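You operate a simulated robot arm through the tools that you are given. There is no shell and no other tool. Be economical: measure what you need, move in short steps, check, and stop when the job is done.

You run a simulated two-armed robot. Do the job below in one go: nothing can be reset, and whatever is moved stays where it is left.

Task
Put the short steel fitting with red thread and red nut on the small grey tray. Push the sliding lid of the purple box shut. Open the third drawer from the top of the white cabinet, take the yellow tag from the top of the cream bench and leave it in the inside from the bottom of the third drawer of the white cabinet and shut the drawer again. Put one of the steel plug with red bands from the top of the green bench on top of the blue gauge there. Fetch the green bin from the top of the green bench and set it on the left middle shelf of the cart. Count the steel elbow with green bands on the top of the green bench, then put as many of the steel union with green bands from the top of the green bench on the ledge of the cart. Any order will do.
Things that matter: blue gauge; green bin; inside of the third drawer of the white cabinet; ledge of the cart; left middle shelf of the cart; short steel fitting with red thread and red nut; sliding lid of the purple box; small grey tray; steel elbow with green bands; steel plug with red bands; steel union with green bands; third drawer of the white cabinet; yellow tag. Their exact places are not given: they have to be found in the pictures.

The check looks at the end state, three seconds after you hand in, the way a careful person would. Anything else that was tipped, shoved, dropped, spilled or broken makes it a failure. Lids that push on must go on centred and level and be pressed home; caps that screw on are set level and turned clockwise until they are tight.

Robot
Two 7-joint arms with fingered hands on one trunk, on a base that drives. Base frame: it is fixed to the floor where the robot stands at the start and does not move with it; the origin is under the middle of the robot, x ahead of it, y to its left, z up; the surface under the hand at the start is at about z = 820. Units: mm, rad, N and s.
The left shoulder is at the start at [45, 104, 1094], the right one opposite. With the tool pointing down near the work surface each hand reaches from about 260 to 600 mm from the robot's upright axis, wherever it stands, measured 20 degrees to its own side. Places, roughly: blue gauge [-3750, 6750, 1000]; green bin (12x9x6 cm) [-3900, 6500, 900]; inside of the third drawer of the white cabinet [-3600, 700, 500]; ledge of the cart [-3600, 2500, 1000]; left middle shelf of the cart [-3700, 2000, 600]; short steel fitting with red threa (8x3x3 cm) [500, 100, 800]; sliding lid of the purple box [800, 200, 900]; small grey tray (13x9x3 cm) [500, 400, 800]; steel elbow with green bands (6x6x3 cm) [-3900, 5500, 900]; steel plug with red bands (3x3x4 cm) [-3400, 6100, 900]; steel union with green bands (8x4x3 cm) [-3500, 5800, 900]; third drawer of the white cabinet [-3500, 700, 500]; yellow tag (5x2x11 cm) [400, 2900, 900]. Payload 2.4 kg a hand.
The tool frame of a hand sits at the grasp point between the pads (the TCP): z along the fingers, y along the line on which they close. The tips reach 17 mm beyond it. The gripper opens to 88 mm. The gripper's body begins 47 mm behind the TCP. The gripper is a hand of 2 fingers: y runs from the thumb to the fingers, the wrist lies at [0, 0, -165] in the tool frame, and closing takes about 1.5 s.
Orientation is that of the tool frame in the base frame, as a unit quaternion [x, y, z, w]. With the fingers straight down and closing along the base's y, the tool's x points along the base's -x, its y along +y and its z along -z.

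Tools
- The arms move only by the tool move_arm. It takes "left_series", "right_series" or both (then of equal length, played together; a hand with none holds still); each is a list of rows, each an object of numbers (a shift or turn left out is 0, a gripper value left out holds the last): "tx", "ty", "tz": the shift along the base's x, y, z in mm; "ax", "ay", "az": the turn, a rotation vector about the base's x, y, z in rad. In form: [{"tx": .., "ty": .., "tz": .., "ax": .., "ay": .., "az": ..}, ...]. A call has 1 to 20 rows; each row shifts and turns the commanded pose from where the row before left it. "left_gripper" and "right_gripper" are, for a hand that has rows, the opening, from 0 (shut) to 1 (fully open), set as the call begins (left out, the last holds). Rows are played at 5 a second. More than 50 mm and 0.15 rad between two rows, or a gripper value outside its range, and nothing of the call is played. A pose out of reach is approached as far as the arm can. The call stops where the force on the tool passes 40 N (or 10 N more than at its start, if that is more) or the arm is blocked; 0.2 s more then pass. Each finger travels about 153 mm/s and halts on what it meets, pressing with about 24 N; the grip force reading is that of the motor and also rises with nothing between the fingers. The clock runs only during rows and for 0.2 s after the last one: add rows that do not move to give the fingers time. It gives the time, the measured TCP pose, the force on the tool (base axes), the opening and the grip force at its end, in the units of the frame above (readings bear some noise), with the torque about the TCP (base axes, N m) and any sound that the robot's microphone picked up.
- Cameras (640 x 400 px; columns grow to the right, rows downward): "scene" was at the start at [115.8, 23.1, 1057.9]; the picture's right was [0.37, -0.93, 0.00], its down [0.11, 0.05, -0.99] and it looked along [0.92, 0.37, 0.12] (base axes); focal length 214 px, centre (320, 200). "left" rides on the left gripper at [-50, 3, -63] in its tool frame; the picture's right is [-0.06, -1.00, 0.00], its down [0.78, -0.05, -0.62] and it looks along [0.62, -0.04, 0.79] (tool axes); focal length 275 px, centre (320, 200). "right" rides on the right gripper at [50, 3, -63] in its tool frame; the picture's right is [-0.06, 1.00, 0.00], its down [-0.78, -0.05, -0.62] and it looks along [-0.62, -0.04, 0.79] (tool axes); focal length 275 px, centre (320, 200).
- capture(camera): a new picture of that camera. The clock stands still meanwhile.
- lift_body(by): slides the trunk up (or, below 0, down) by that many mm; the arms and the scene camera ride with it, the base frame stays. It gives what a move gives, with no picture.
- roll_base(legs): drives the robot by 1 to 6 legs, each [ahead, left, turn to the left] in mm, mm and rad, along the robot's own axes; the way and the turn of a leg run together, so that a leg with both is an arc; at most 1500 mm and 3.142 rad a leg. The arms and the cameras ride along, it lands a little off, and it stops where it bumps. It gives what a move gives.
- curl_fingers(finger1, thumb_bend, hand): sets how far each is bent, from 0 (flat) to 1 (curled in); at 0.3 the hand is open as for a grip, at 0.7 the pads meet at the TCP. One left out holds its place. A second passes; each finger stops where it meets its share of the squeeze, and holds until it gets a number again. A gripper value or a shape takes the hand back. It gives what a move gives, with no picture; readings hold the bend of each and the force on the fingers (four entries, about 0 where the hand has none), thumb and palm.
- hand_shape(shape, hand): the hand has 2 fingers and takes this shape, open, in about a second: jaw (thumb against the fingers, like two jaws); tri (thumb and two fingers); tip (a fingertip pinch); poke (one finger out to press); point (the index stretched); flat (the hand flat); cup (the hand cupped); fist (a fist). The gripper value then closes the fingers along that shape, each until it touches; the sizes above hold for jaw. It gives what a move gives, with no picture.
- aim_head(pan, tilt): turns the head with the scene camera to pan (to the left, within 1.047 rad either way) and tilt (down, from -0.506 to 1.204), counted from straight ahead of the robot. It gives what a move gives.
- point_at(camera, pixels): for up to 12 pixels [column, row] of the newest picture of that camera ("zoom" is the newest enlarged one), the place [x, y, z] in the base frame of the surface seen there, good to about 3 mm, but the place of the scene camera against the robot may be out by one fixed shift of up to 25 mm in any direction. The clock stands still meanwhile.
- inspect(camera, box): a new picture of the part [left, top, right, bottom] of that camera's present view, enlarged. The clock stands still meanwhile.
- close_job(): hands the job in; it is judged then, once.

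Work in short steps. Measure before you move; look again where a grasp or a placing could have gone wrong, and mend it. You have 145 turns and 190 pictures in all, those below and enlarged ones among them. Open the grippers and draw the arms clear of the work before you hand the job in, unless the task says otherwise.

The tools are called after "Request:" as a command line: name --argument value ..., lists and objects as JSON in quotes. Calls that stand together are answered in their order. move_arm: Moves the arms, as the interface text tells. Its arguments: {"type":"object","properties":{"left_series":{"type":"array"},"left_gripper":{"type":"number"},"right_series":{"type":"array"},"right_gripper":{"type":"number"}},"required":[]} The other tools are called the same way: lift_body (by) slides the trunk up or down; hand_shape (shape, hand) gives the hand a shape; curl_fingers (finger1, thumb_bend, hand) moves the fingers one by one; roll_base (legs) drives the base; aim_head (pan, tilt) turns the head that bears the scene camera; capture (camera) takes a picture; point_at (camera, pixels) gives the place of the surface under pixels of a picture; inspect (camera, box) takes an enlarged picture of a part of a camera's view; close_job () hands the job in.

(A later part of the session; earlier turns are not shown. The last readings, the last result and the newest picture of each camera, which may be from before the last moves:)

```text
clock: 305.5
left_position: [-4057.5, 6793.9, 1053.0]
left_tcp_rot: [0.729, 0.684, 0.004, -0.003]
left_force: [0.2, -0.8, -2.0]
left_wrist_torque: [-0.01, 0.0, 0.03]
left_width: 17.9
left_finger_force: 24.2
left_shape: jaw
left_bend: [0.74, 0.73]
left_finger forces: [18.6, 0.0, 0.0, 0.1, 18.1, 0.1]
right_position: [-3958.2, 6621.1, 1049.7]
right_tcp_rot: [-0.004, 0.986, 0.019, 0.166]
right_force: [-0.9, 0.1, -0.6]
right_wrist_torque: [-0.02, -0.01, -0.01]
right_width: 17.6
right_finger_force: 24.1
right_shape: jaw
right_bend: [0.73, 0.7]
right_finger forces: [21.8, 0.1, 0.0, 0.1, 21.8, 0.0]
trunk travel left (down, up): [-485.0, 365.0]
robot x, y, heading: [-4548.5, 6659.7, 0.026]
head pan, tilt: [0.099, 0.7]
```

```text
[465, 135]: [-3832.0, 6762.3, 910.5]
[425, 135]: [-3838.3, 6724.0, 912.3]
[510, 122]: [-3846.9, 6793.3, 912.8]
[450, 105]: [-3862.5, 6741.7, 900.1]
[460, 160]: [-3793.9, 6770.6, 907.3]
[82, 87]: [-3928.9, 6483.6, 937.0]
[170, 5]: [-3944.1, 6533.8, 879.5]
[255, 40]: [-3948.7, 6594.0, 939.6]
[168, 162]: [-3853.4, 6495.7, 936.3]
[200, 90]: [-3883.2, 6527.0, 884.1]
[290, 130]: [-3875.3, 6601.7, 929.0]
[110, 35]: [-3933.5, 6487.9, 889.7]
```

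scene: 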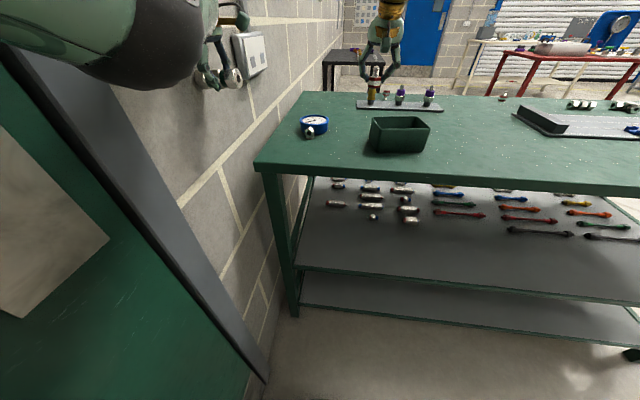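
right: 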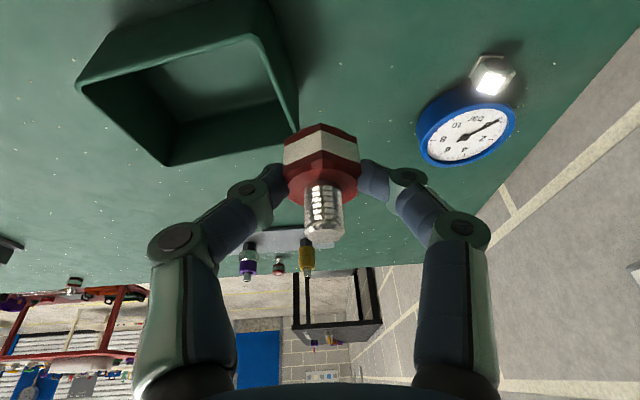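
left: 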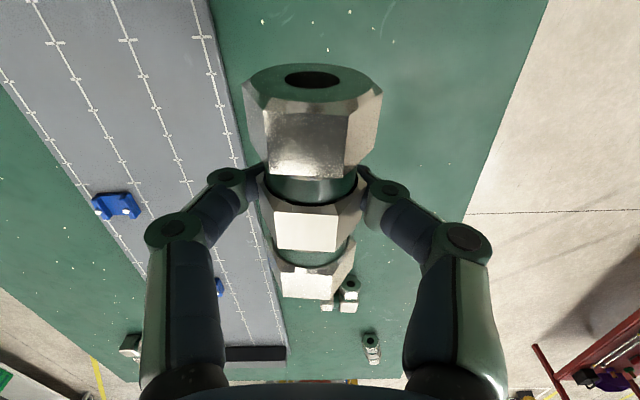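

Gauge centre (-3830,6762), top ≈910. To keep the left hand out of the right arm's way I strafe right 80 and lift the left hand up, back and outward.

Request:
roll_base --legs '[[0, -80, -0.024]]'

Request:
move_arm --left_series '[{"tz": 40}, {"tz": 40}, {"tz": 40, "tx": -14, "ty": 22}, {"tz": 40, "tx": -14, "ty": 22}, {"tz": 20, "tx": -14, "ty": 22}, {"tx": -14, "ty": 22}, {"tx": -14, "ty": 22}, {}]'

Request:
aim_head --pan 0.3 --tilt 0.5

Request:
capture --camera "scene"

```text
clock: 306.5
left_position: [-4052.8, 6701.1, 1053.1]
left_tcp_rot: [0.739, 0.674, 0.003, -0.004]
left_force: [0.5, -0.3, 0.1]
left_wrist_torque: [0.0, -0.02, 0.0]
left_width: 17.5
left_finger_force: 23.8
left_shape: jaw
left_bend: [0.74, 0.73]
left_finger forces: [18.4, 0.0, 0.0, 0.0, 18.1, 0.1]
right_position: [-3957.3, 6526.8, 1049.7]
right_tcp_rot: [0.009, 0.986, 0.018, 0.167]
right_force: [0.5, -0.9, -0.5]
right_wrist_torque: [-0.04, 0.01, 0.0]
right_width: 17.7
right_finger_force: 23.8
right_shape: jaw
right_bend: [0.73, 0.7]
right_finger forces: [21.8, 0.1, 0.1, 0.0, 21.9, 0.0]
trunk travel left (down, up): [-485.0, 365.0]
robot x, y, heading: [-4548.2, 6577.9, -0.001]
head pan, tilt: [0.099, 0.7]
```

```text
clock: 308.3
left_position: [-4092.0, 6821.0, 1230.1]
left_tcp_rot: [0.739, 0.674, 0.004, -0.003]
left_force: [0.6, 0.0, -1.2]
left_wrist_torque: [0.01, -0.02, -0.04]
left_width: 17.8
left_finger_force: 24.6
left_shape: jaw
left_bend: [0.74, 0.73]
left_finger forces: [18.1, 0.0, 0.0, 0.0, 18.1, 0.0]
left hand out of reach, approached as far as the arm can: row 1, 2, 3, 4
right_position: [-3959.0, 6528.1, 1049.7]
right_tcp_rot: [0.009, 0.986, 0.017, 0.167]
right_force: [-0.1, 0.3, -0.3]
right_wrist_torque: [-0.02, 0.02, -0.01]
right_width: 17.7
right_finger_force: 24.0
right_shape: jaw
right_bend: [0.73, 0.7]
right_finger forces: [21.8, 0.0, 0.1, 0.0, 21.9, 0.1]
trunk travel left (down, up): [-485.0, 365.0]
robot x, y, heading: [-4547.2, 6578.3, 0.003]
head pan, tilt: [0.099, 0.7]
```

```text
clock: 309.1
left_position: [-4091.4, 6820.9, 1229.9]
left_tcp_rot: [0.738, 0.675, 0.004, -0.004]
left_force: [0.6, 0.2, -1.6]
left_wrist_torque: [0.04, -0.02, -0.03]
left_width: 17.9
left_finger_force: 23.9
left_shape: jaw
left_bend: [0.74, 0.73]
left_finger forces: [18.2, 0.0, 0.0, 0.1, 18.2, 0.0]
right_position: [-3958.4, 6527.1, 1049.2]
right_tcp_rot: [0.01, 0.986, 0.017, 0.167]
right_force: [0.1, 0.1, -0.7]
right_wrist_torque: [-0.04, 0.02, -0.01]
right_width: 17.5
right_finger_force: 24.1
right_shape: jaw
right_bend: [0.73, 0.7]
right_finger forces: [21.9, 0.0, 0.0, 0.1, 21.9, 0.0]
trunk travel left (down, up): [-485.0, 365.0]
robot x, y, heading: [-4547.6, 6574.7, -0.001]
head pan, tilt: [0.3, 0.499]
```

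```text
84 pictures are left
```

scene: 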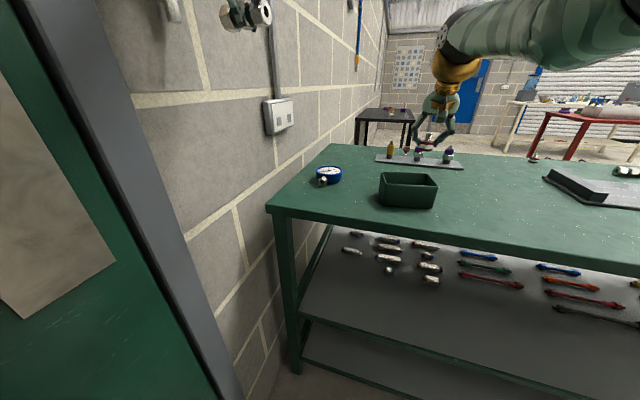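

The left hand is up out of the way. I drive ahead 200 and lower the right hand to z≈962, beyond the bin.

Request:
roll_base --legs '[[195, 0, 0]]'

Request:
move_arm --right_series '[{"tz": -30}, {"tz": -30}, {"tz": -27}, {"tx": -12, "ty": 40}, {"tx": -12, "ty": 40}, {"tx": -12, "ty": 40}, {"tx": -12, "ty": 40}, {}]'

Request:
capture --camera "right"

```text
clock: 310.6
left_position: [-3896.5, 6823.6, 1229.1]
left_tcp_rot: [0.737, 0.676, 0.003, -0.004]
left_force: [0.5, -0.2, -1.2]
left_wrist_torque: [-0.04, 0.0, -0.04]
left_width: 17.8
left_finger_force: 23.9
left_shape: jaw
left_bend: [0.74, 0.73]
left_finger forces: [18.2, 0.0, 0.0, 0.0, 18.1, 0.0]
right_position: [-3762.5, 6529.3, 1049.2]
right_tcp_rot: [0.008, 0.986, 0.017, 0.167]
right_force: [-0.1, -0.5, 0.5]
right_wrist_torque: [-0.01, 0.01, 0.01]
right_width: 17.7
right_finger_force: 24.6
right_shape: jaw
right_bend: [0.73, 0.7]
right_finger forces: [21.8, 0.0, 0.0, 0.1, 21.9, 0.0]
trunk travel left (down, up): [-485.0, 365.0]
robot x, y, heading: [-4356.4, 6579.0, 0.003]
head pan, tilt: [0.3, 0.499]
```

```text
clock: 312.4
left_position: [-3897.6, 6822.3, 1230.1]
left_tcp_rot: [0.737, 0.676, 0.003, -0.004]
left_force: [-0.2, 0.4, -1.1]
left_wrist_torque: [0.02, -0.01, 0.0]
left_width: 17.8
left_finger_force: 24.1
left_shape: jaw
left_bend: [0.74, 0.73]
left_finger forces: [18.1, 0.0, 0.1, 0.0, 18.0, 0.1]
right_position: [-3838.5, 6666.6, 962.7]
right_tcp_rot: [0.008, 0.986, 0.017, 0.167]
right_force: [-0.6, 0.2, -1.7]
right_wrist_torque: [0.01, 0.01, 0.02]
right_width: 17.6
right_finger_force: 24.2
right_shape: jaw
right_bend: [0.73, 0.7]
right_finger forces: [21.9, 0.1, 0.0, 0.0, 22.0, 0.0]
right hand out of reach, approached as far as the arm can: row 1, 2, 3, 6, 7
trunk travel left (down, up): [-485.0, 365.0]
robot x, y, heading: [-4352.7, 6579.6, 0.002]
head pan, tilt: [0.3, 0.499]
```

```text
83 pictures are left
```

right: 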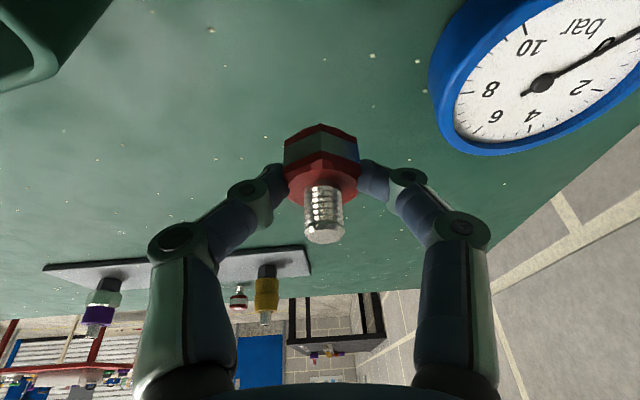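

The arm's reach ends here; I bring the base 85 mm closer, then move the hand back and left over the gauge.

Request:
roll_base --legs '[[85, 0, 0]]'

Request:
move_arm --right_series '[{"tx": -20, "ty": 24}, {"tx": -20, "ty": 24}, {"tx": -20, "ty": 24}, {"tx": -22, "ty": 24}, {}]'

Request:
capture --camera "right"

Request:
aim_head --pan 0.3 --tilt 0.75

Request:
capture --camera "scene"

```text
clock: 313.5
left_position: [-3810.7, 6823.9, 1230.6]
left_tcp_rot: [0.736, 0.676, 0.002, -0.005]
left_force: [0.1, -0.2, 0.4]
left_wrist_torque: [0.05, 0.01, -0.01]
left_width: 17.6
left_finger_force: 24.1
left_shape: jaw
left_bend: [0.74, 0.73]
left_finger forces: [18.3, 0.0, 0.0, 0.1, 18.1, 0.0]
right_position: [-3752.1, 6667.1, 962.0]
right_tcp_rot: [0.008, 0.986, 0.017, 0.167]
right_force: [0.4, -0.1, -0.1]
right_wrist_torque: [-0.01, 0.03, 0.03]
right_width: 17.5
right_finger_force: 24.0
right_shape: jaw
right_bend: [0.73, 0.7]
right_finger forces: [21.9, 0.0, 0.0, 0.0, 22.0, 0.1]
trunk travel left (down, up): [-485.0, 365.0]
robot x, y, heading: [-4270.4, 6579.8, 0.002]
head pan, tilt: [0.3, 0.499]
```

```text
clock: 314.7
left_position: [-3811.7, 6824.2, 1230.5]
left_tcp_rot: [0.737, 0.676, 0.003, -0.004]
left_force: [0.0, -0.2, -1.5]
left_wrist_torque: [-0.02, -0.03, 0.0]
left_width: 17.4
left_finger_force: 24.1
left_shape: jaw
left_bend: [0.74, 0.73]
left_finger forces: [18.2, 0.0, 0.0, 0.0, 18.1, 0.1]
right_position: [-3833.6, 6757.9, 963.0]
right_tcp_rot: [0.008, 0.986, 0.018, 0.167]
right_force: [0.0, 0.4, -0.9]
right_wrist_torque: [-0.04, 0.0, -0.01]
right_width: 17.5
right_finger_force: 23.6
right_shape: jaw
right_bend: [0.73, 0.7]
right_finger forces: [21.7, 0.0, 0.0, 0.0, 21.7, 0.0]
right hand out of reach, approached as far as the arm can: row 4
trunk travel left (down, up): [-485.0, 365.0]
robot x, y, heading: [-4266.2, 6577.7, 0.005]
head pan, tilt: [0.3, 0.499]
```

```text
82 pictures are left
```

right: 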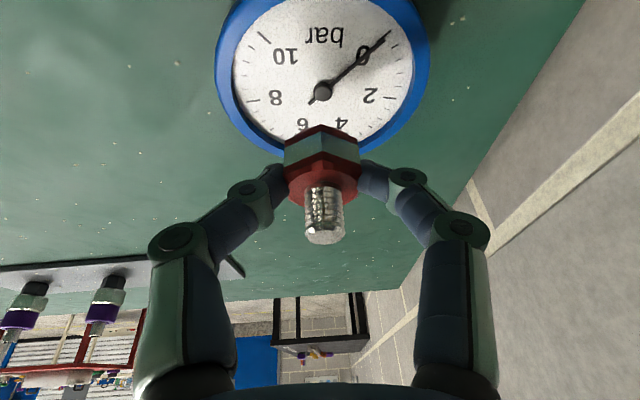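

```text
clock: 315.5
left_position: [-3812.1, 6824.4, 1230.3]
left_tcp_rot: [0.737, 0.676, 0.004, -0.004]
left_force: [0.5, 0.0, -1.3]
left_wrist_torque: [0.01, -0.01, -0.01]
left_width: 17.7
left_finger_force: 24.1
left_shape: jaw
left_bend: [0.74, 0.73]
left_finger forces: [18.2, 0.1, 0.1, 0.1, 18.2, 0.0]
right_position: [-3833.4, 6758.5, 962.8]
right_tcp_rot: [0.007, 0.986, 0.017, 0.167]
right_force: [0.2, 0.0, 0.3]
right_wrist_torque: [-0.02, -0.01, -0.04]
right_width: 17.4
right_finger_force: 23.7
right_shape: jaw
right_bend: [0.73, 0.7]
right_finger forces: [21.7, 0.1, 0.0, 0.1, 21.7, 0.0]
trunk travel left (down, up): [-485.0, 365.0]
robot x, y, heading: [-4267.1, 6581.4, 0.005]
head pan, tilt: [0.3, 0.75]
```

```text
81 pictures are left
```

scene: 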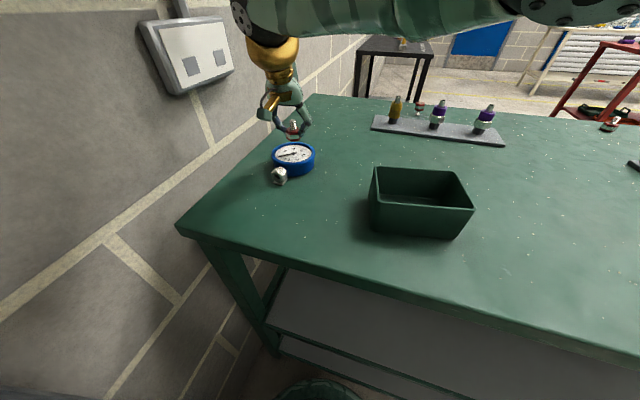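

I check the gauge's face now in the right picture: hub (322,92).

Request:
point_at --camera "right" --pixels '[[322, 92], [250, 60], [400, 70], [322, 20], [245, 95], [225, 80], [425, 80], [300, 130], [325, 195], [325, 160]]'

```text
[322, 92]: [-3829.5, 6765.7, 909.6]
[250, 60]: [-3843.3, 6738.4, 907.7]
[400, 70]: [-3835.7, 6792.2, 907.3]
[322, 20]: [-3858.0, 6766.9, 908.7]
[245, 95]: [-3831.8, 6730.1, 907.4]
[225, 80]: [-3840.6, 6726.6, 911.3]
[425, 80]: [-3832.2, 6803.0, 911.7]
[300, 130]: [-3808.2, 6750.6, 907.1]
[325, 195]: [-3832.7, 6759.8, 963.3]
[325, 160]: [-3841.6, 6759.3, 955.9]
```

Plug axis is about (-3828,6760), hub (-3829,6766): well centred. I lower with the trunk, 24 mm then 3 more.

Request:
lift_body --by -25

Request:
lift_body --by -3

Request:
capture --camera "right"

```text
clock: 316.2
left_position: [-3812.3, 6824.6, 1205.0]
left_tcp_rot: [0.737, 0.676, 0.004, -0.004]
left_force: [-0.1, 0.1, -0.5]
left_wrist_torque: [0.02, 0.01, 0.01]
left_width: 17.5
left_finger_force: 23.7
left_shape: jaw
left_bend: [0.74, 0.73]
left_finger forces: [18.2, 0.1, 0.0, 0.0, 18.1, 0.0]
right_position: [-3832.6, 6757.1, 938.0]
right_tcp_rot: [0.007, 0.986, 0.018, 0.167]
right_force: [0.0, -0.2, -0.5]
right_wrist_torque: [0.03, 0.03, -0.02]
right_width: 17.4
right_finger_force: 24.3
right_shape: jaw
right_bend: [0.73, 0.7]
right_finger forces: [22.2, 0.0, 0.0, 0.0, 22.3, 0.0]
trunk travel left (down, up): [-460.0, 390.0]
robot x, y, heading: [-4272.2, 6578.3, 0.004]
head pan, tilt: [0.3, 0.75]
```

```text
clock: 316.7
left_position: [-3813.0, 6824.6, 1202.3]
left_tcp_rot: [0.737, 0.676, 0.004, -0.003]
left_force: [-0.5, -1.1, -0.2]
left_wrist_torque: [0.0, -0.02, -0.03]
left_width: 17.5
left_finger_force: 23.6
left_shape: jaw
left_bend: [0.74, 0.73]
left_finger forces: [18.3, 0.0, 0.0, 0.0, 18.0, 0.0]
right_position: [-3832.9, 6757.2, 934.9]
right_tcp_rot: [0.007, 0.986, 0.018, 0.168]
right_force: [0.3, -0.5, 9.5]
right_wrist_torque: [-0.04, -0.06, 0.0]
right_width: 17.9
right_finger_force: 24.2
right_shape: jaw
right_bend: [0.73, 0.7]
right_finger forces: [24.0, 0.0, 0.1, 0.1, 24.2, 0.1]
trunk travel left (down, up): [-457.0, 393.0]
robot x, y, heading: [-4266.9, 6580.9, 0.005]
head pan, tilt: [0.3, 0.75]
```

```text
80 pictures are left
```

right: 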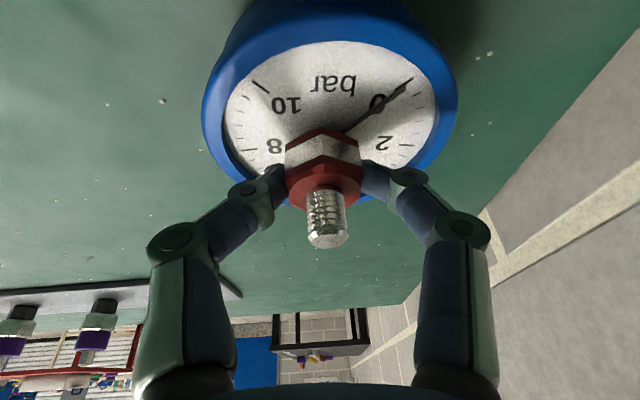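

Contact (9.5 N): the plug stands on the gauge. I open and raise with the trunk.

Request:
move_arm --right_series '[{}, {}, {}, {}, {}]' --right_gripper 0.6

Request:
lift_body --by 100

Request:
capture --camera "right"

```text
clock: 317.9
left_position: [-3812.9, 6823.4, 1203.2]
left_tcp_rot: [0.736, 0.676, 0.003, -0.004]
left_force: [-1.1, -0.2, -1.4]
left_wrist_torque: [-0.03, 0.04, -0.03]
left_width: 17.7
left_finger_force: 24.2
left_shape: jaw
left_bend: [0.74, 0.73]
left_finger forces: [18.2, 0.1, 0.0, 0.1, 18.2, 0.0]
right_position: [-3833.0, 6758.4, 933.4]
right_tcp_rot: [0.008, 0.986, 0.017, 0.167]
right_force: [-0.3, 0.6, 0.3]
right_wrist_torque: [0.02, 0.02, 0.01]
right_width: 52.5
right_finger_force: 0.1
right_shape: jaw
right_bend: [0.71, 0.71]
right_finger forces: [0.0, 0.0, 0.0, 0.0, 0.1, 0.0]
trunk travel left (down, up): [-457.0, 393.0]
robot x, y, heading: [-4268.4, 6580.7, 0.008]
head pan, tilt: [0.3, 0.75]
```

```text
clock: 319.2
left_position: [-3811.0, 6824.0, 1301.9]
left_tcp_rot: [0.737, 0.676, 0.003, -0.004]
left_force: [-0.7, -0.3, -1.4]
left_wrist_torque: [0.01, 0.0, -0.01]
left_width: 17.5
left_finger_force: 24.0
left_shape: jaw
left_bend: [0.74, 0.73]
left_finger forces: [18.3, 0.0, 0.1, 0.1, 18.2, 0.0]
right_position: [-3832.4, 6756.8, 1034.6]
right_tcp_rot: [0.007, 0.986, 0.018, 0.167]
right_force: [-1.5, 0.6, -0.1]
right_wrist_torque: [0.0, 0.02, -0.01]
right_width: 52.6
right_finger_force: 0.1
right_shape: jaw
right_bend: [0.71, 0.71]
right_finger forces: [0.0, 0.1, 0.0, 0.0, 0.0, 0.1]
trunk travel left (down, up): [-557.0, 293.0]
robot x, y, heading: [-4268.3, 6581.2, 0.006]
head pan, tilt: [0.3, 0.75]
```

```text
79 pictures are left
```

right: 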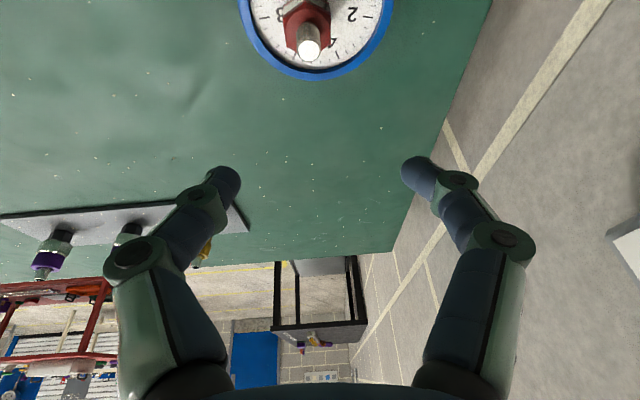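

The plug stands upright on the gauge. Next the bin: I back off 170, and bring the right hand above the bin's right side wall (mid (-3890,6490)), tilted 0.7 and yawed 0.157 along it.

Request:
roll_base --legs '[[-170, 0, 0]]'

Request:
move_arm --right_series '[{"ty": -30}, {"ty": -35, "tx": 10}, {"tx": 17, "ty": -33, "ay": -0.06, "az": 0.026}, {"tx": 17, "ty": -33, "ay": -0.06, "az": 0.026}, {"tx": 17, "ty": -33, "ay": -0.06, "az": 0.026}, {"tx": 17, "ty": -33, "ay": -0.06, "az": 0.026}, {"tx": 17, "ty": -33, "ay": -0.06, "az": 0.026}, {"tx": 17, "ty": -33, "ay": -0.06, "az": 0.026}, {}]' --right_gripper 0.6

Request:
capture --camera "right"

```text
clock: 320.7
left_position: [-3980.8, 6824.1, 1301.9]
left_tcp_rot: [0.737, 0.676, 0.004, -0.004]
left_force: [-0.3, 0.2, -0.9]
left_wrist_torque: [-0.01, 0.0, 0.03]
left_width: 17.9
left_finger_force: 23.7
left_shape: jaw
left_bend: [0.74, 0.73]
left_finger forces: [18.3, 0.1, 0.0, 0.1, 18.0, 0.1]
right_position: [-4002.1, 6757.0, 1034.2]
right_tcp_rot: [0.007, 0.986, 0.018, 0.168]
right_force: [-0.2, -0.9, -0.4]
right_wrist_torque: [0.0, -0.02, -0.02]
right_width: 52.6
right_finger_force: 0.1
right_shape: jaw
right_bend: [0.71, 0.71]
right_finger forces: [0.0, 0.0, 0.1, 0.1, 0.0, 0.0]
trunk travel left (down, up): [-557.0, 293.0]
robot x, y, heading: [-4432.9, 6577.6, 0.003]
head pan, tilt: [0.3, 0.75]
```

```text
clock: 322.7
left_position: [-3980.7, 6823.8, 1301.8]
left_tcp_rot: [0.737, 0.676, 0.003, -0.004]
left_force: [-0.5, 0.4, -0.7]
left_wrist_torque: [0.0, 0.01, -0.01]
left_width: 17.6
left_finger_force: 24.3
left_shape: jaw
left_bend: [0.74, 0.73]
left_finger forces: [18.1, 0.0, 0.0, 0.0, 18.1, 0.0]
right_position: [-3889.3, 6492.0, 1032.3]
right_tcp_rot: [-0.074, 0.937, 0.033, 0.34]
right_force: [-0.3, 0.1, 0.1]
right_wrist_torque: [0.02, 0.01, 0.01]
right_width: 52.7
right_finger_force: 0.0
right_shape: jaw
right_bend: [0.71, 0.71]
right_finger forces: [0.0, 0.0, 0.0, 0.0, 0.1, 0.0]
trunk travel left (down, up): [-557.0, 293.0]
robot x, y, heading: [-4438.5, 6577.2, 0.005]
head pan, tilt: [0.3, 0.75]
```

```text
78 pictures are left
```

right: 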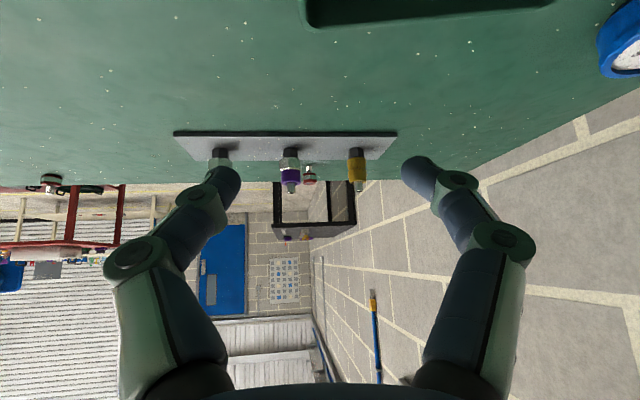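

I verify the far right rim corner near (305,15).

Request:
point_at --camera "right" --pixels '[[303, 3], [306, 14], [309, 24], [320, 12], [312, 4], [450, 8], [545, 3]]'

Request:
inspect --camera "right" --box '[260, 0, 420, 60]'

```text
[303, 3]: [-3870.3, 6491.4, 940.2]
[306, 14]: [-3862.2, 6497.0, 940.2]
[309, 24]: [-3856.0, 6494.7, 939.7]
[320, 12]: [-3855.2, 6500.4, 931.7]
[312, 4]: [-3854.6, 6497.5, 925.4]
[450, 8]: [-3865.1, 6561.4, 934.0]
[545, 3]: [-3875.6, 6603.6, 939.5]
```

```text
4.00 times, centred on (340, 30) of right
```

zoom: 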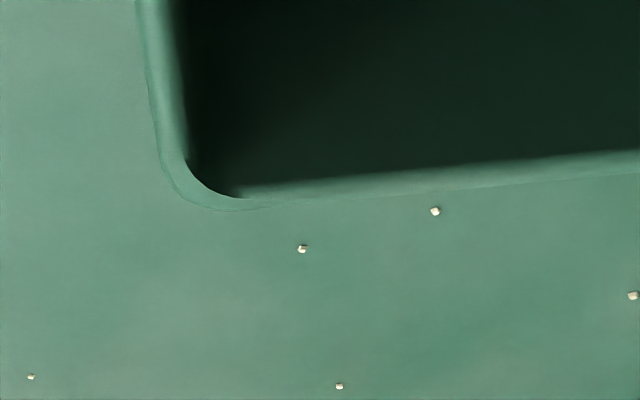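

The side wall runs through y≈6489 here. I lower to z≈927 in steps and close.

Request:
move_arm --right_series '[{"ty": -3, "tz": -30}, {"tz": -35}, {"tz": -25}, {"tz": -15}, {}]'

Request:
capture --camera "right"

Request:
aim_head --pan 0.0 --tilt 0.75

Request:
capture --camera "scene"

```text
clock: 323.9
left_position: [-3980.1, 6821.7, 1302.4]
left_tcp_rot: [0.736, 0.676, 0.003, -0.004]
left_force: [0.2, 0.3, -1.1]
left_wrist_torque: [0.03, 0.0, 0.02]
left_width: 17.7
left_finger_force: 24.3
left_shape: jaw
left_bend: [0.74, 0.73]
left_finger forces: [18.2, 0.1, 0.1, 0.0, 18.1, 0.1]
right_position: [-3889.0, 6488.6, 927.1]
right_tcp_rot: [-0.072, 0.938, 0.032, 0.338]
right_force: [-0.2, -0.2, -0.4]
right_wrist_torque: [0.0, -0.01, -0.02]
right_width: 52.6
right_finger_force: 0.1
right_shape: jaw
right_bend: [0.71, 0.71]
right_finger forces: [0.0, 0.0, 0.0, 0.0, 0.1, 0.0]
trunk travel left (down, up): [-557.0, 293.0]
robot x, y, heading: [-4434.0, 6581.1, 0.006]
head pan, tilt: [0.3, 0.75]
```

```text
76 pictures are left
```

right: 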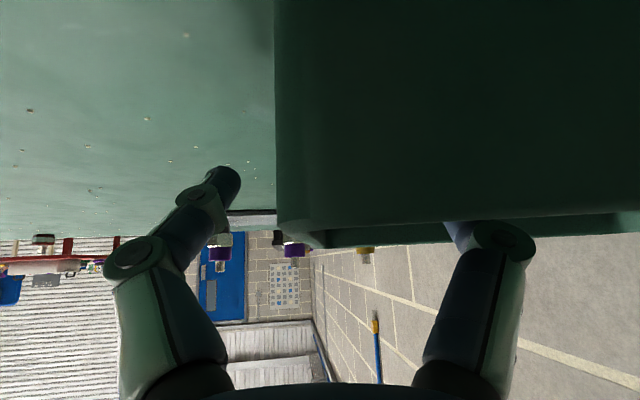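

```text
clock: 324.7
left_position: [-3980.4, 6823.3, 1302.5]
left_tcp_rot: [0.737, 0.676, 0.004, -0.004]
left_force: [0.8, 0.8, -1.4]
left_wrist_torque: [0.02, -0.01, 0.0]
left_width: 17.5
left_finger_force: 23.8
left_shape: jaw
left_bend: [0.74, 0.73]
left_finger forces: [18.1, 0.0, 0.0, 0.0, 18.2, 0.1]
right_position: [-3886.5, 6489.2, 928.3]
right_tcp_rot: [-0.073, 0.937, 0.032, 0.339]
right_force: [-0.1, -0.6, 0.1]
right_wrist_torque: [0.0, -0.01, -0.01]
right_width: 52.6
right_finger_force: 0.3
right_shape: jaw
right_bend: [0.71, 0.71]
right_finger forces: [0.1, 0.0, 0.0, 0.1, 0.1, 0.0]
trunk travel left (down, up): [-557.0, 293.0]
robot x, y, heading: [-4434.3, 6577.5, 0.002]
head pan, tilt: [0.0, 0.75]
```

```text
75 pictures are left
```

scene: 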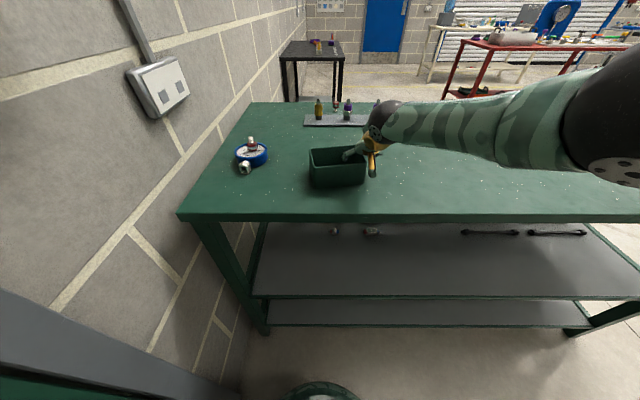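

The fingers straddle the side wall. I close and lift a little with the trunk.

Request:
move_arm --right_series '[{}, {}, {}, {}, {}, {}]' --right_gripper 0

Request:
lift_body --by 60

Request:
capture --camera "scene"

Request:
capture --camera "right"

```text
clock: 326.1
left_position: [-3979.2, 6823.5, 1301.7]
left_tcp_rot: [0.736, 0.677, 0.003, -0.004]
left_force: [0.2, 0.1, -1.8]
left_wrist_torque: [0.04, 0.02, -0.01]
left_width: 17.5
left_finger_force: 24.0
left_shape: jaw
left_bend: [0.74, 0.73]
left_finger forces: [18.0, 0.0, 0.1, 0.0, 18.0, 0.0]
right_position: [-3887.9, 6488.7, 926.3]
right_tcp_rot: [-0.073, 0.937, 0.032, 0.339]
right_force: [0.3, 0.2, 0.0]
right_wrist_torque: [0.02, 0.01, 0.03]
right_width: 0.0
right_finger_force: 24.3
right_shape: jaw
right_bend: [0.67, 0.7]
right_finger forces: [21.4, 0.1, 0.1, 0.0, 21.6, 0.0]
trunk travel left (down, up): [-557.0, 293.0]
robot x, y, heading: [-4435.6, 6578.6, 0.002]
head pan, tilt: [0.0, 0.75]
```

```text
clock: 327.1
left_position: [-3979.4, 6822.9, 1362.2]
left_tcp_rot: [0.737, 0.676, 0.004, -0.004]
left_force: [0.3, 0.2, -1.1]
left_wrist_torque: [0.04, 0.03, -0.02]
left_width: 17.3
left_finger_force: 24.4
left_shape: jaw
left_bend: [0.74, 0.73]
left_finger forces: [18.1, 0.0, 0.0, 0.0, 18.1, 0.1]
right_position: [-3890.0, 6488.7, 989.9]
right_tcp_rot: [-0.073, 0.937, 0.032, 0.339]
right_force: [0.2, 0.0, -1.6]
right_wrist_torque: [-0.1, 0.01, 0.0]
right_width: 0.1
right_finger_force: 23.6
right_shape: jaw
right_bend: [0.63, 0.71]
right_finger forces: [24.2, 0.0, 0.0, 0.1, 23.6, 0.0]
trunk travel left (down, up): [-617.0, 233.0]
robot x, y, heading: [-4435.1, 6579.5, 0.004]
head pan, tilt: [0.0, 0.75]
```

```text
74 pictures are left
```

scene: 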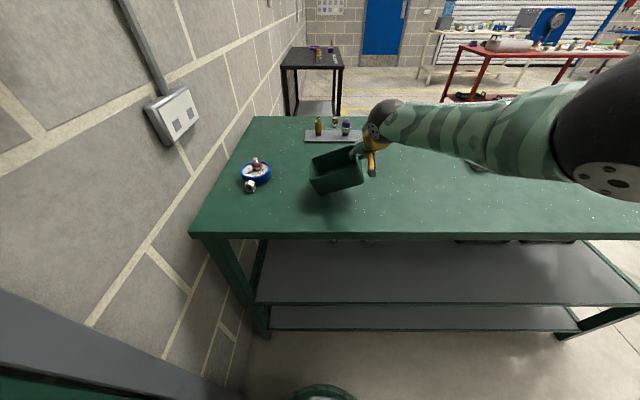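

```text
73 pictures are left
```

right: 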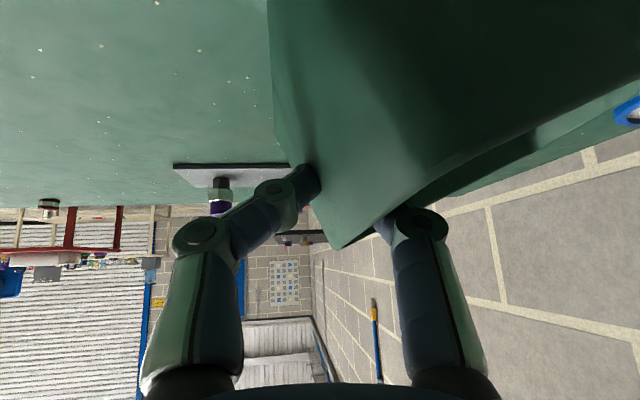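

The bin came up but hangs tilted in the pinch; it holds. I raise 50 more, and drive back round to the aisle at a steady pace: back, right 1790, forward through the gap.

Request:
lift_body --by 50

Request:
roll_base --legs '[[-120, 0, 0], [0, -900, 0], [0, -890, 0], [1000, 0, 0], [1000, 0, 0]]'

Request:
capture --camera "right"

```text
clock: 328.0
left_position: [-3978.8, 6823.3, 1411.7]
left_tcp_rot: [0.737, 0.676, 0.003, -0.003]
left_force: [0.4, -0.5, -2.0]
left_wrist_torque: [0.02, 0.02, -0.02]
left_width: 17.5
left_finger_force: 24.4
left_shape: jaw
left_bend: [0.74, 0.73]
left_finger forces: [18.1, 0.0, 0.0, 0.1, 18.1, 0.1]
right_position: [-3889.1, 6489.3, 1038.4]
right_tcp_rot: [-0.072, 0.937, 0.032, 0.34]
right_force: [0.7, -0.2, -1.3]
right_wrist_torque: [-0.09, 0.03, -0.01]
right_width: 0.0
right_finger_force: 24.7
right_shape: jaw
right_bend: [0.63, 0.71]
right_finger forces: [24.2, 0.0, 0.0, 0.1, 23.7, 0.1]
trunk travel left (down, up): [-667.0, 183.0]
robot x, y, heading: [-4431.1, 6576.5, 0.001]
head pan, tilt: [0.0, 0.75]
```

```text
clock: 347.5
left_position: [-2067.8, 5064.7, 1412.6]
left_tcp_rot: [0.736, 0.677, 0.003, -0.004]
left_force: [1.3, 0.0, -2.1]
left_wrist_torque: [-0.03, 0.03, -0.03]
left_width: 17.5
left_finger_force: 23.8
left_shape: jaw
left_bend: [0.74, 0.73]
left_finger forces: [18.1, 0.1, 0.0, 0.1, 17.9, 0.0]
right_position: [-1976.5, 4732.1, 1038.5]
right_tcp_rot: [-0.073, 0.937, 0.032, 0.339]
right_force: [0.9, -0.5, -1.3]
right_wrist_torque: [-0.07, 0.02, -0.02]
right_width: 0.1
right_finger_force: 23.4
right_shape: jaw
right_bend: [0.63, 0.71]
right_finger forces: [24.2, 0.0, 0.1, 0.1, 23.7, 0.0]
trunk travel left (down, up): [-667.0, 183.0]
robot x, y, heading: [-2525.9, 4824.8, 0.009]
head pan, tilt: [0.0, 0.75]
```

```text
72 pictures are left
```

right: 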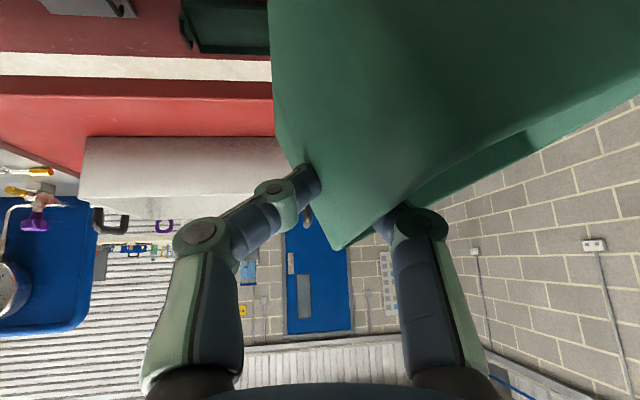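

Grip unchanged. I turn to face the cart and strafe to y≈2190.

Request:
roll_base --legs '[[0, 0, 3.132], [0, 1300, 0], [0, 1330, 0]]'

Request:
aim_head --pan 0.0 --tilt 0.6

Request:
capture --camera "scene"

```text
clock: 367.6
left_position: [-3054.4, 1938.2, 1412.8]
left_tcp_rot: [-0.672, 0.74, -0.004, -0.004]
left_force: [0.1, 0.0, -1.2]
left_wrist_torque: [0.05, 0.0, -0.02]
left_width: 16.9
left_finger_force: 23.4
left_shape: jaw
left_bend: [0.74, 0.73]
left_finger forces: [18.0, 0.1, 0.0, 0.1, 17.3, 0.0]
right_position: [-3141.2, 2272.7, 1039.7]
right_tcp_rot: [0.938, 0.067, -0.339, 0.03]
right_force: [-0.7, -0.1, -2.0]
right_wrist_torque: [0.06, 0.02, 0.0]
right_width: 0.1
right_finger_force: 24.0
right_shape: jaw
right_bend: [0.62, 0.71]
right_finger forces: [24.4, 0.0, 0.0, 0.0, 23.8, 0.0]
trunk travel left (down, up): [-667.0, 183.0]
robot x, y, heading: [-2600.0, 2177.0, 3.135]
head pan, tilt: [0.0, 0.75]
```

```text
clock: 368.3
left_position: [-3054.2, 1937.9, 1412.1]
left_tcp_rot: [-0.672, 0.741, -0.004, -0.003]
left_force: [0.2, -0.1, -1.7]
left_wrist_torque: [0.0, 0.01, 0.0]
left_width: 16.7
left_finger_force: 23.8
left_shape: jaw
left_bend: [0.74, 0.73]
left_finger forces: [18.1, 0.1, 0.0, 0.0, 17.3, 0.1]
right_position: [-3141.8, 2271.5, 1039.9]
right_tcp_rot: [0.938, 0.067, -0.339, 0.03]
right_force: [-0.5, 0.3, -0.8]
right_wrist_torque: [0.04, -0.01, 0.03]
right_width: 0.0
right_finger_force: 24.0
right_shape: jaw
right_bend: [0.62, 0.71]
right_finger forces: [24.4, 0.1, 0.0, 0.0, 23.7, 0.1]
trunk travel left (down, up): [-667.0, 183.0]
robot x, y, heading: [-2595.4, 2174.5, 3.131]
head pan, tilt: [0.0, 0.6]
```

```text
71 pictures are left
```

scene: 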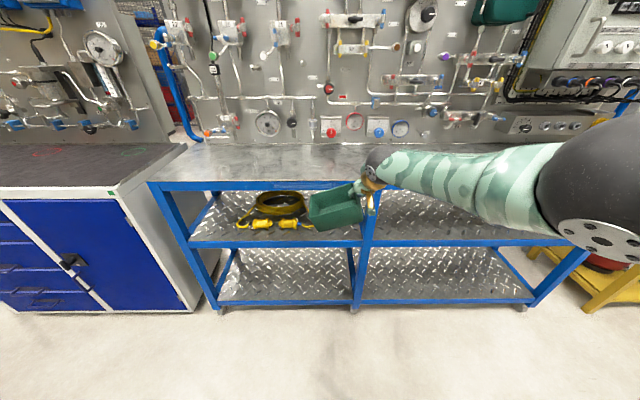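

The bin sags on its left side. I measure its tilt to level it with a wrist roll.

Request:
inspect --camera "scene" --box '[280, 130, 420, 250]'

Request:
point_at --camera "zoom" --pixels '[[130, 345], [145, 440], [290, 270], [370, 390], [200, 320], [330, 360], [240, 400], [160, 380], [360, 440]]'

```text
3.33 times, centred on (350, 190) of scene
```

zoom: 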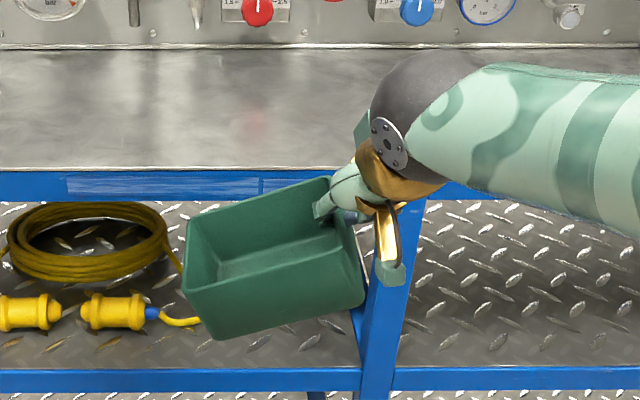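

```text
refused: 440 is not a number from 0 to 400
```

Request:
point_at --camera "zoom" --pixels '[[192, 296], [345, 255], [218, 332], [360, 300], [192, 225], [320, 185], [280, 310]]'

```text
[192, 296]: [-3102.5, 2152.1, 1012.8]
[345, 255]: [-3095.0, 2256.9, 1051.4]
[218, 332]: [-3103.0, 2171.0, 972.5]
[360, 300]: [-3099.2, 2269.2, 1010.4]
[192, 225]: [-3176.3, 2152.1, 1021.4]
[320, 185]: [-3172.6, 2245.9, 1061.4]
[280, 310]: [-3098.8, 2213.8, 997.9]
```

The droop is 0.35 rad. I roll the hand by -0.35 about x to level the bin, then lower the trunk 330 and look.

Request:
move_arm --right_series '[{"ax": -0.118}, {"ax": -0.118}, {"ax": -0.117}, {}]'

Request:
lift_body --by -325

Request:
capture --camera "scene"

Request:
inspect --camera "scene" --box '[240, 130, 440, 290]'

```text
clock: 369.3
left_position: [-3054.6, 1936.8, 1411.9]
left_tcp_rot: [-0.671, 0.741, -0.004, -0.003]
left_force: [-0.5, -0.4, -0.9]
left_wrist_torque: [0.0, 0.01, -0.04]
left_width: 16.7
left_finger_force: 24.1
left_shape: jaw
left_bend: [0.74, 0.73]
left_finger forces: [18.0, 0.0, 0.1, 0.0, 17.3, 0.0]
right_position: [-3140.8, 2272.5, 1038.8]
right_tcp_rot: [0.918, 0.006, -0.345, 0.194]
right_force: [0.7, -1.4, -0.8]
right_wrist_torque: [0.07, 0.01, 0.0]
right_width: 0.1
right_finger_force: 24.4
right_shape: jaw
right_bend: [0.62, 0.71]
right_finger forces: [24.4, 0.1, 0.0, 0.0, 24.3, 0.0]
trunk travel left (down, up): [-667.0, 183.0]
robot x, y, heading: [-2597.0, 2176.1, 3.136]
head pan, tilt: [0.0, 0.6]
```

```text
clock: 372.6
left_position: [-3061.1, 1938.7, 1077.5]
left_tcp_rot: [-0.672, 0.741, -0.012, 0.005]
left_force: [0.8, -0.5, -1.7]
left_wrist_torque: [-0.01, 0.01, 0.0]
left_width: 16.5
left_finger_force: 24.3
left_shape: jaw
left_bend: [0.74, 0.73]
left_finger forces: [17.8, 0.0, 0.1, 0.0, 17.2, 0.0]
right_position: [-3140.7, 2271.8, 714.6]
right_tcp_rot: [0.918, 0.007, -0.345, 0.194]
right_force: [-0.3, -0.4, -1.2]
right_wrist_torque: [0.09, 0.01, 0.01]
right_width: 0.0
right_finger_force: 24.0
right_shape: jaw
right_bend: [0.62, 0.71]
right_finger forces: [24.4, 0.1, 0.0, 0.0, 24.3, 0.1]
trunk travel left (down, up): [-342.0, 508.0]
robot x, y, heading: [-2594.7, 2176.4, 3.137]
head pan, tilt: [0.0, 0.6]
```

```text
69 pictures are left
```

scene: 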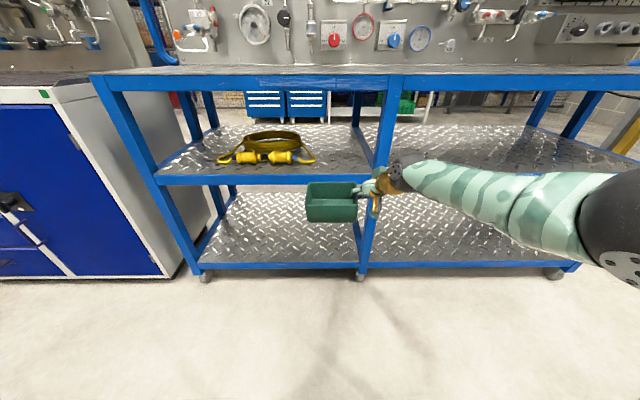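

```text
2.50 times, centred on (340, 210) of scene
```

zoom: 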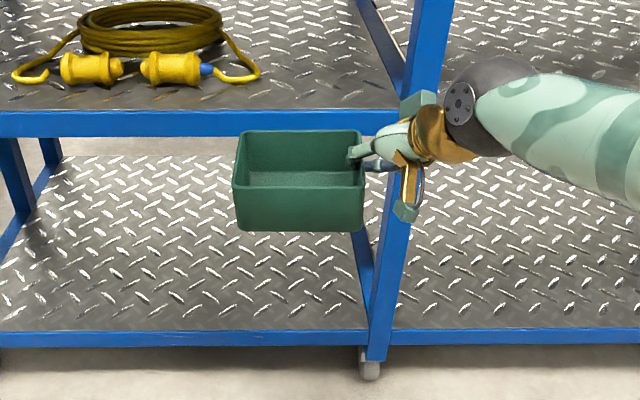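

The bin is level. I measure bin bottom, shelf front rail, post and the strap's right end in this same view.

Request:
point_at --camera "zoom" --pixels '[[245, 228], [355, 228], [300, 210], [236, 190], [362, 190], [300, 112], [300, 130], [412, 40], [440, 40], [258, 78], [405, 185], [330, 90]]'

Request:
point_at --camera "scene" --pixels '[[300, 77], [300, 89], [385, 120], [360, 110], [316, 160], [345, 165], [330, 150], [300, 135]]'

```text
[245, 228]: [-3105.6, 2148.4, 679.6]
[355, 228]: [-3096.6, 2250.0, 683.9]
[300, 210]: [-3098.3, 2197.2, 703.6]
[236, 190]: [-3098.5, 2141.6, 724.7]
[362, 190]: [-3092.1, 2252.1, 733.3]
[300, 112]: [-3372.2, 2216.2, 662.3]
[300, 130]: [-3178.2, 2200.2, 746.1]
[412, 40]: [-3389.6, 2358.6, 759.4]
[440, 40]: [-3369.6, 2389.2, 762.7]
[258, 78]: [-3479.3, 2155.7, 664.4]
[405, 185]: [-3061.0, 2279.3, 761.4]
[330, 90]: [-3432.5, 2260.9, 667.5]
```

```text
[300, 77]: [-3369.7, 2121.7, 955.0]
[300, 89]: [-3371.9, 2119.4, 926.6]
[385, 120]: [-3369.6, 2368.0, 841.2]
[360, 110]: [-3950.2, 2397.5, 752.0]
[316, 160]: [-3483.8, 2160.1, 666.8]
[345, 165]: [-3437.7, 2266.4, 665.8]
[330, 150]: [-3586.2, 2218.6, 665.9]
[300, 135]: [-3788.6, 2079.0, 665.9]
```

There's 13 mm clearance under the bin. To keep the wrist off the post I yaw the hand by -0.4, shift +25 in y, then drive ahead 200 and check.

Request:
move_arm --right_series '[{"az": -0.1, "ty": 6}, {"az": -0.1, "ty": 6}, {"az": -0.1, "ty": 6}, {"az": -0.1, "ty": 7}, {}]'

Request:
roll_base --legs '[[190, 0, 0]]'

Request:
capture --camera "scene"

Request:
inspect --camera "scene" --box '[240, 100, 460, 270]'

```text
clock: 373.8
left_position: [-3060.3, 1937.1, 1077.1]
left_tcp_rot: [-0.671, 0.741, -0.011, 0.006]
left_force: [0.3, 0.2, -1.1]
left_wrist_torque: [0.01, 0.01, 0.02]
left_width: 16.9
left_finger_force: 24.1
left_shape: jaw
left_bend: [0.74, 0.73]
left_finger forces: [17.8, 0.0, 0.0, 0.0, 17.3, 0.0]
right_position: [-3141.3, 2298.7, 713.5]
right_tcp_rot: [0.901, -0.177, -0.378, 0.12]
right_force: [-0.4, 0.0, -0.6]
right_wrist_torque: [0.09, -0.09, -0.01]
right_width: 0.0
right_finger_force: 24.1
right_shape: jaw
right_bend: [0.62, 0.71]
right_finger forces: [24.5, 0.0, 0.1, 0.0, 24.4, 0.0]
trunk travel left (down, up): [-342.0, 508.0]
robot x, y, heading: [-2596.6, 2175.9, 3.136]
head pan, tilt: [0.0, 0.6]
```

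```text
clock: 375.3
left_position: [-3250.6, 1939.8, 1077.0]
left_tcp_rot: [-0.671, 0.741, -0.011, 0.006]
left_force: [0.4, -0.1, -1.1]
left_wrist_torque: [0.03, -0.03, 0.0]
left_width: 16.5
left_finger_force: 24.0
left_shape: jaw
left_bend: [0.74, 0.73]
left_finger forces: [18.0, 0.0, 0.1, 0.1, 17.3, 0.0]
right_position: [-3330.4, 2300.0, 714.7]
right_tcp_rot: [0.901, -0.177, -0.377, 0.121]
right_force: [0.3, -0.9, -2.2]
right_wrist_torque: [0.06, -0.04, 0.0]
right_width: 0.1
right_finger_force: 24.0
right_shape: jaw
right_bend: [0.62, 0.71]
right_finger forces: [24.4, 0.0, 0.1, 0.1, 24.4, 0.0]
trunk travel left (down, up): [-342.0, 508.0]
robot x, y, heading: [-2784.0, 2178.1, 3.14]
head pan, tilt: [0.0, 0.6]
```

```text
67 pictures are left
```

scene: 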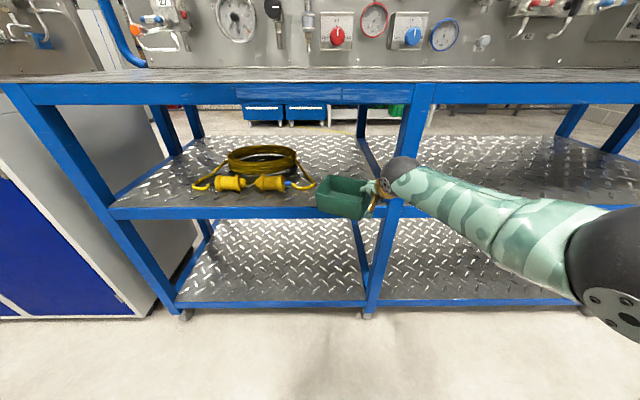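

```text
2.35 times, centred on (350, 185) of scene
```

zoom: 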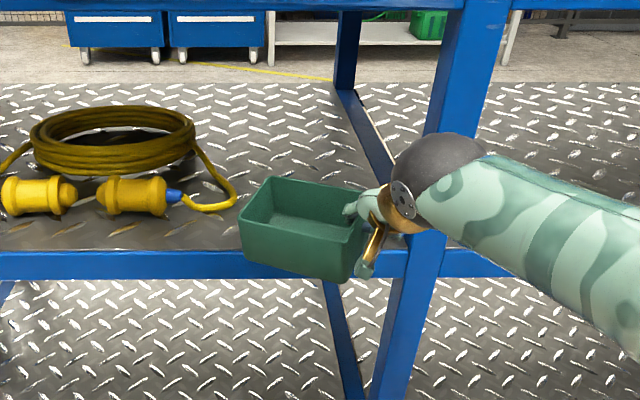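

Measure again before entering: bin lower corners, strap's end loop (235,200), post, shelf.

Request:
point_at --camera "zoom" --pixels '[[248, 250], [345, 275], [242, 220], [272, 182], [236, 200], [225, 208], [425, 120], [440, 110], [360, 235], [370, 205], [300, 240], [455, 175]]'

```text
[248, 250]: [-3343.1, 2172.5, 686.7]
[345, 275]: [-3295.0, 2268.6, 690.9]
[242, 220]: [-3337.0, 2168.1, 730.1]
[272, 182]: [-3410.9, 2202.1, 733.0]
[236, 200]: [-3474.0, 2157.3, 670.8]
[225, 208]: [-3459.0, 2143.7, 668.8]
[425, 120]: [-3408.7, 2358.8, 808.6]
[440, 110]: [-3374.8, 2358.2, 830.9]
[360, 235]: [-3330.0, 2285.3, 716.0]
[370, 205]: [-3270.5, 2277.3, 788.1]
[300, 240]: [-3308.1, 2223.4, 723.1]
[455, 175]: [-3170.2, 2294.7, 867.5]
```

Clearances are fine (strap 24 mm, post clear). I drive in 105 mm more and then lower by the trunk.

Request:
roll_base --legs '[[105, 0, 0]]'

Request:
lift_body --by -17

Request:
inspect --camera "scene" --box '[240, 120, 460, 290]'

Request:
point_at --camera "zoom" --pixels '[[240, 240], [250, 250], [345, 260], [300, 250], [300, 280], [200, 280], [240, 200]]'

```text
clock: 376.5
left_position: [-3354.3, 1941.1, 1077.0]
left_tcp_rot: [-0.67, 0.742, -0.011, 0.006]
left_force: [0.3, 0.1, -0.8]
left_wrist_torque: [0.02, -0.01, -0.06]
left_width: 16.7
left_finger_force: 23.4
left_shape: jaw
left_bend: [0.74, 0.73]
left_finger forces: [18.0, 0.0, 0.0, 0.0, 17.3, 0.0]
right_position: [-3434.9, 2301.1, 713.7]
right_tcp_rot: [0.901, -0.177, -0.377, 0.121]
right_force: [-0.7, 0.0, -1.2]
right_wrist_torque: [0.06, -0.04, 0.01]
right_width: 0.0
right_finger_force: 24.0
right_shape: jaw
right_bend: [0.62, 0.71]
right_finger forces: [24.5, 0.0, 0.1, 0.1, 24.5, 0.1]
trunk travel left (down, up): [-342.0, 508.0]
robot x, y, heading: [-2888.6, 2180.0, 3.13]
head pan, tilt: [0.0, 0.6]
```

```text
clock: 377.1
left_position: [-3355.1, 1939.6, 1058.9]
left_tcp_rot: [-0.67, 0.742, -0.012, 0.006]
left_force: [0.6, 0.3, -0.1]
left_wrist_torque: [-0.01, 0.01, 0.0]
left_width: 16.4
left_finger_force: 23.8
left_shape: jaw
left_bend: [0.74, 0.73]
left_finger forces: [17.9, 0.0, 0.0, 0.0, 17.3, 0.1]
right_position: [-3434.9, 2301.9, 698.3]
right_tcp_rot: [0.901, -0.177, -0.378, 0.121]
right_force: [0.4, -0.5, -1.1]
right_wrist_torque: [0.03, -0.01, 0.02]
right_width: 0.1
right_finger_force: 23.5
right_shape: jaw
right_bend: [0.62, 0.72]
right_finger forces: [24.2, 0.0, 0.1, 0.0, 24.1, 0.0]
trunk travel left (down, up): [-325.0, 525.0]
robot x, y, heading: [-2888.8, 2180.4, 3.133]
head pan, tilt: [0.0, 0.6]
```

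```text
2.35 times, centred on (350, 205) of scene
```

zoom: 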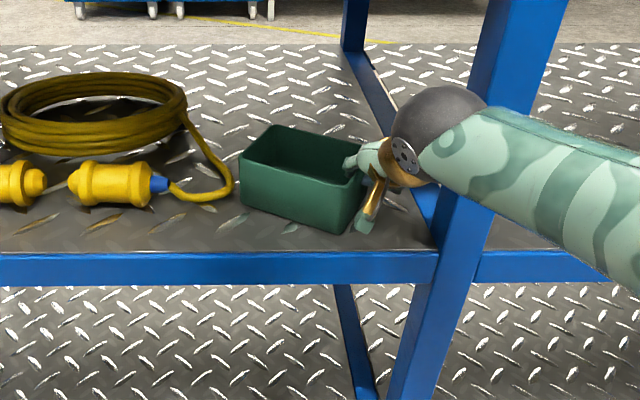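

```text
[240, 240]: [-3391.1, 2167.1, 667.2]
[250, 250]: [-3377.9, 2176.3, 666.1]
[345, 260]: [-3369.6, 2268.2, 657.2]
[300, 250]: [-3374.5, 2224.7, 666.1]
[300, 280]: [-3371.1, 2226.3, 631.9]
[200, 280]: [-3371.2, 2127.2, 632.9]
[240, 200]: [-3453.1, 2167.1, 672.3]
```

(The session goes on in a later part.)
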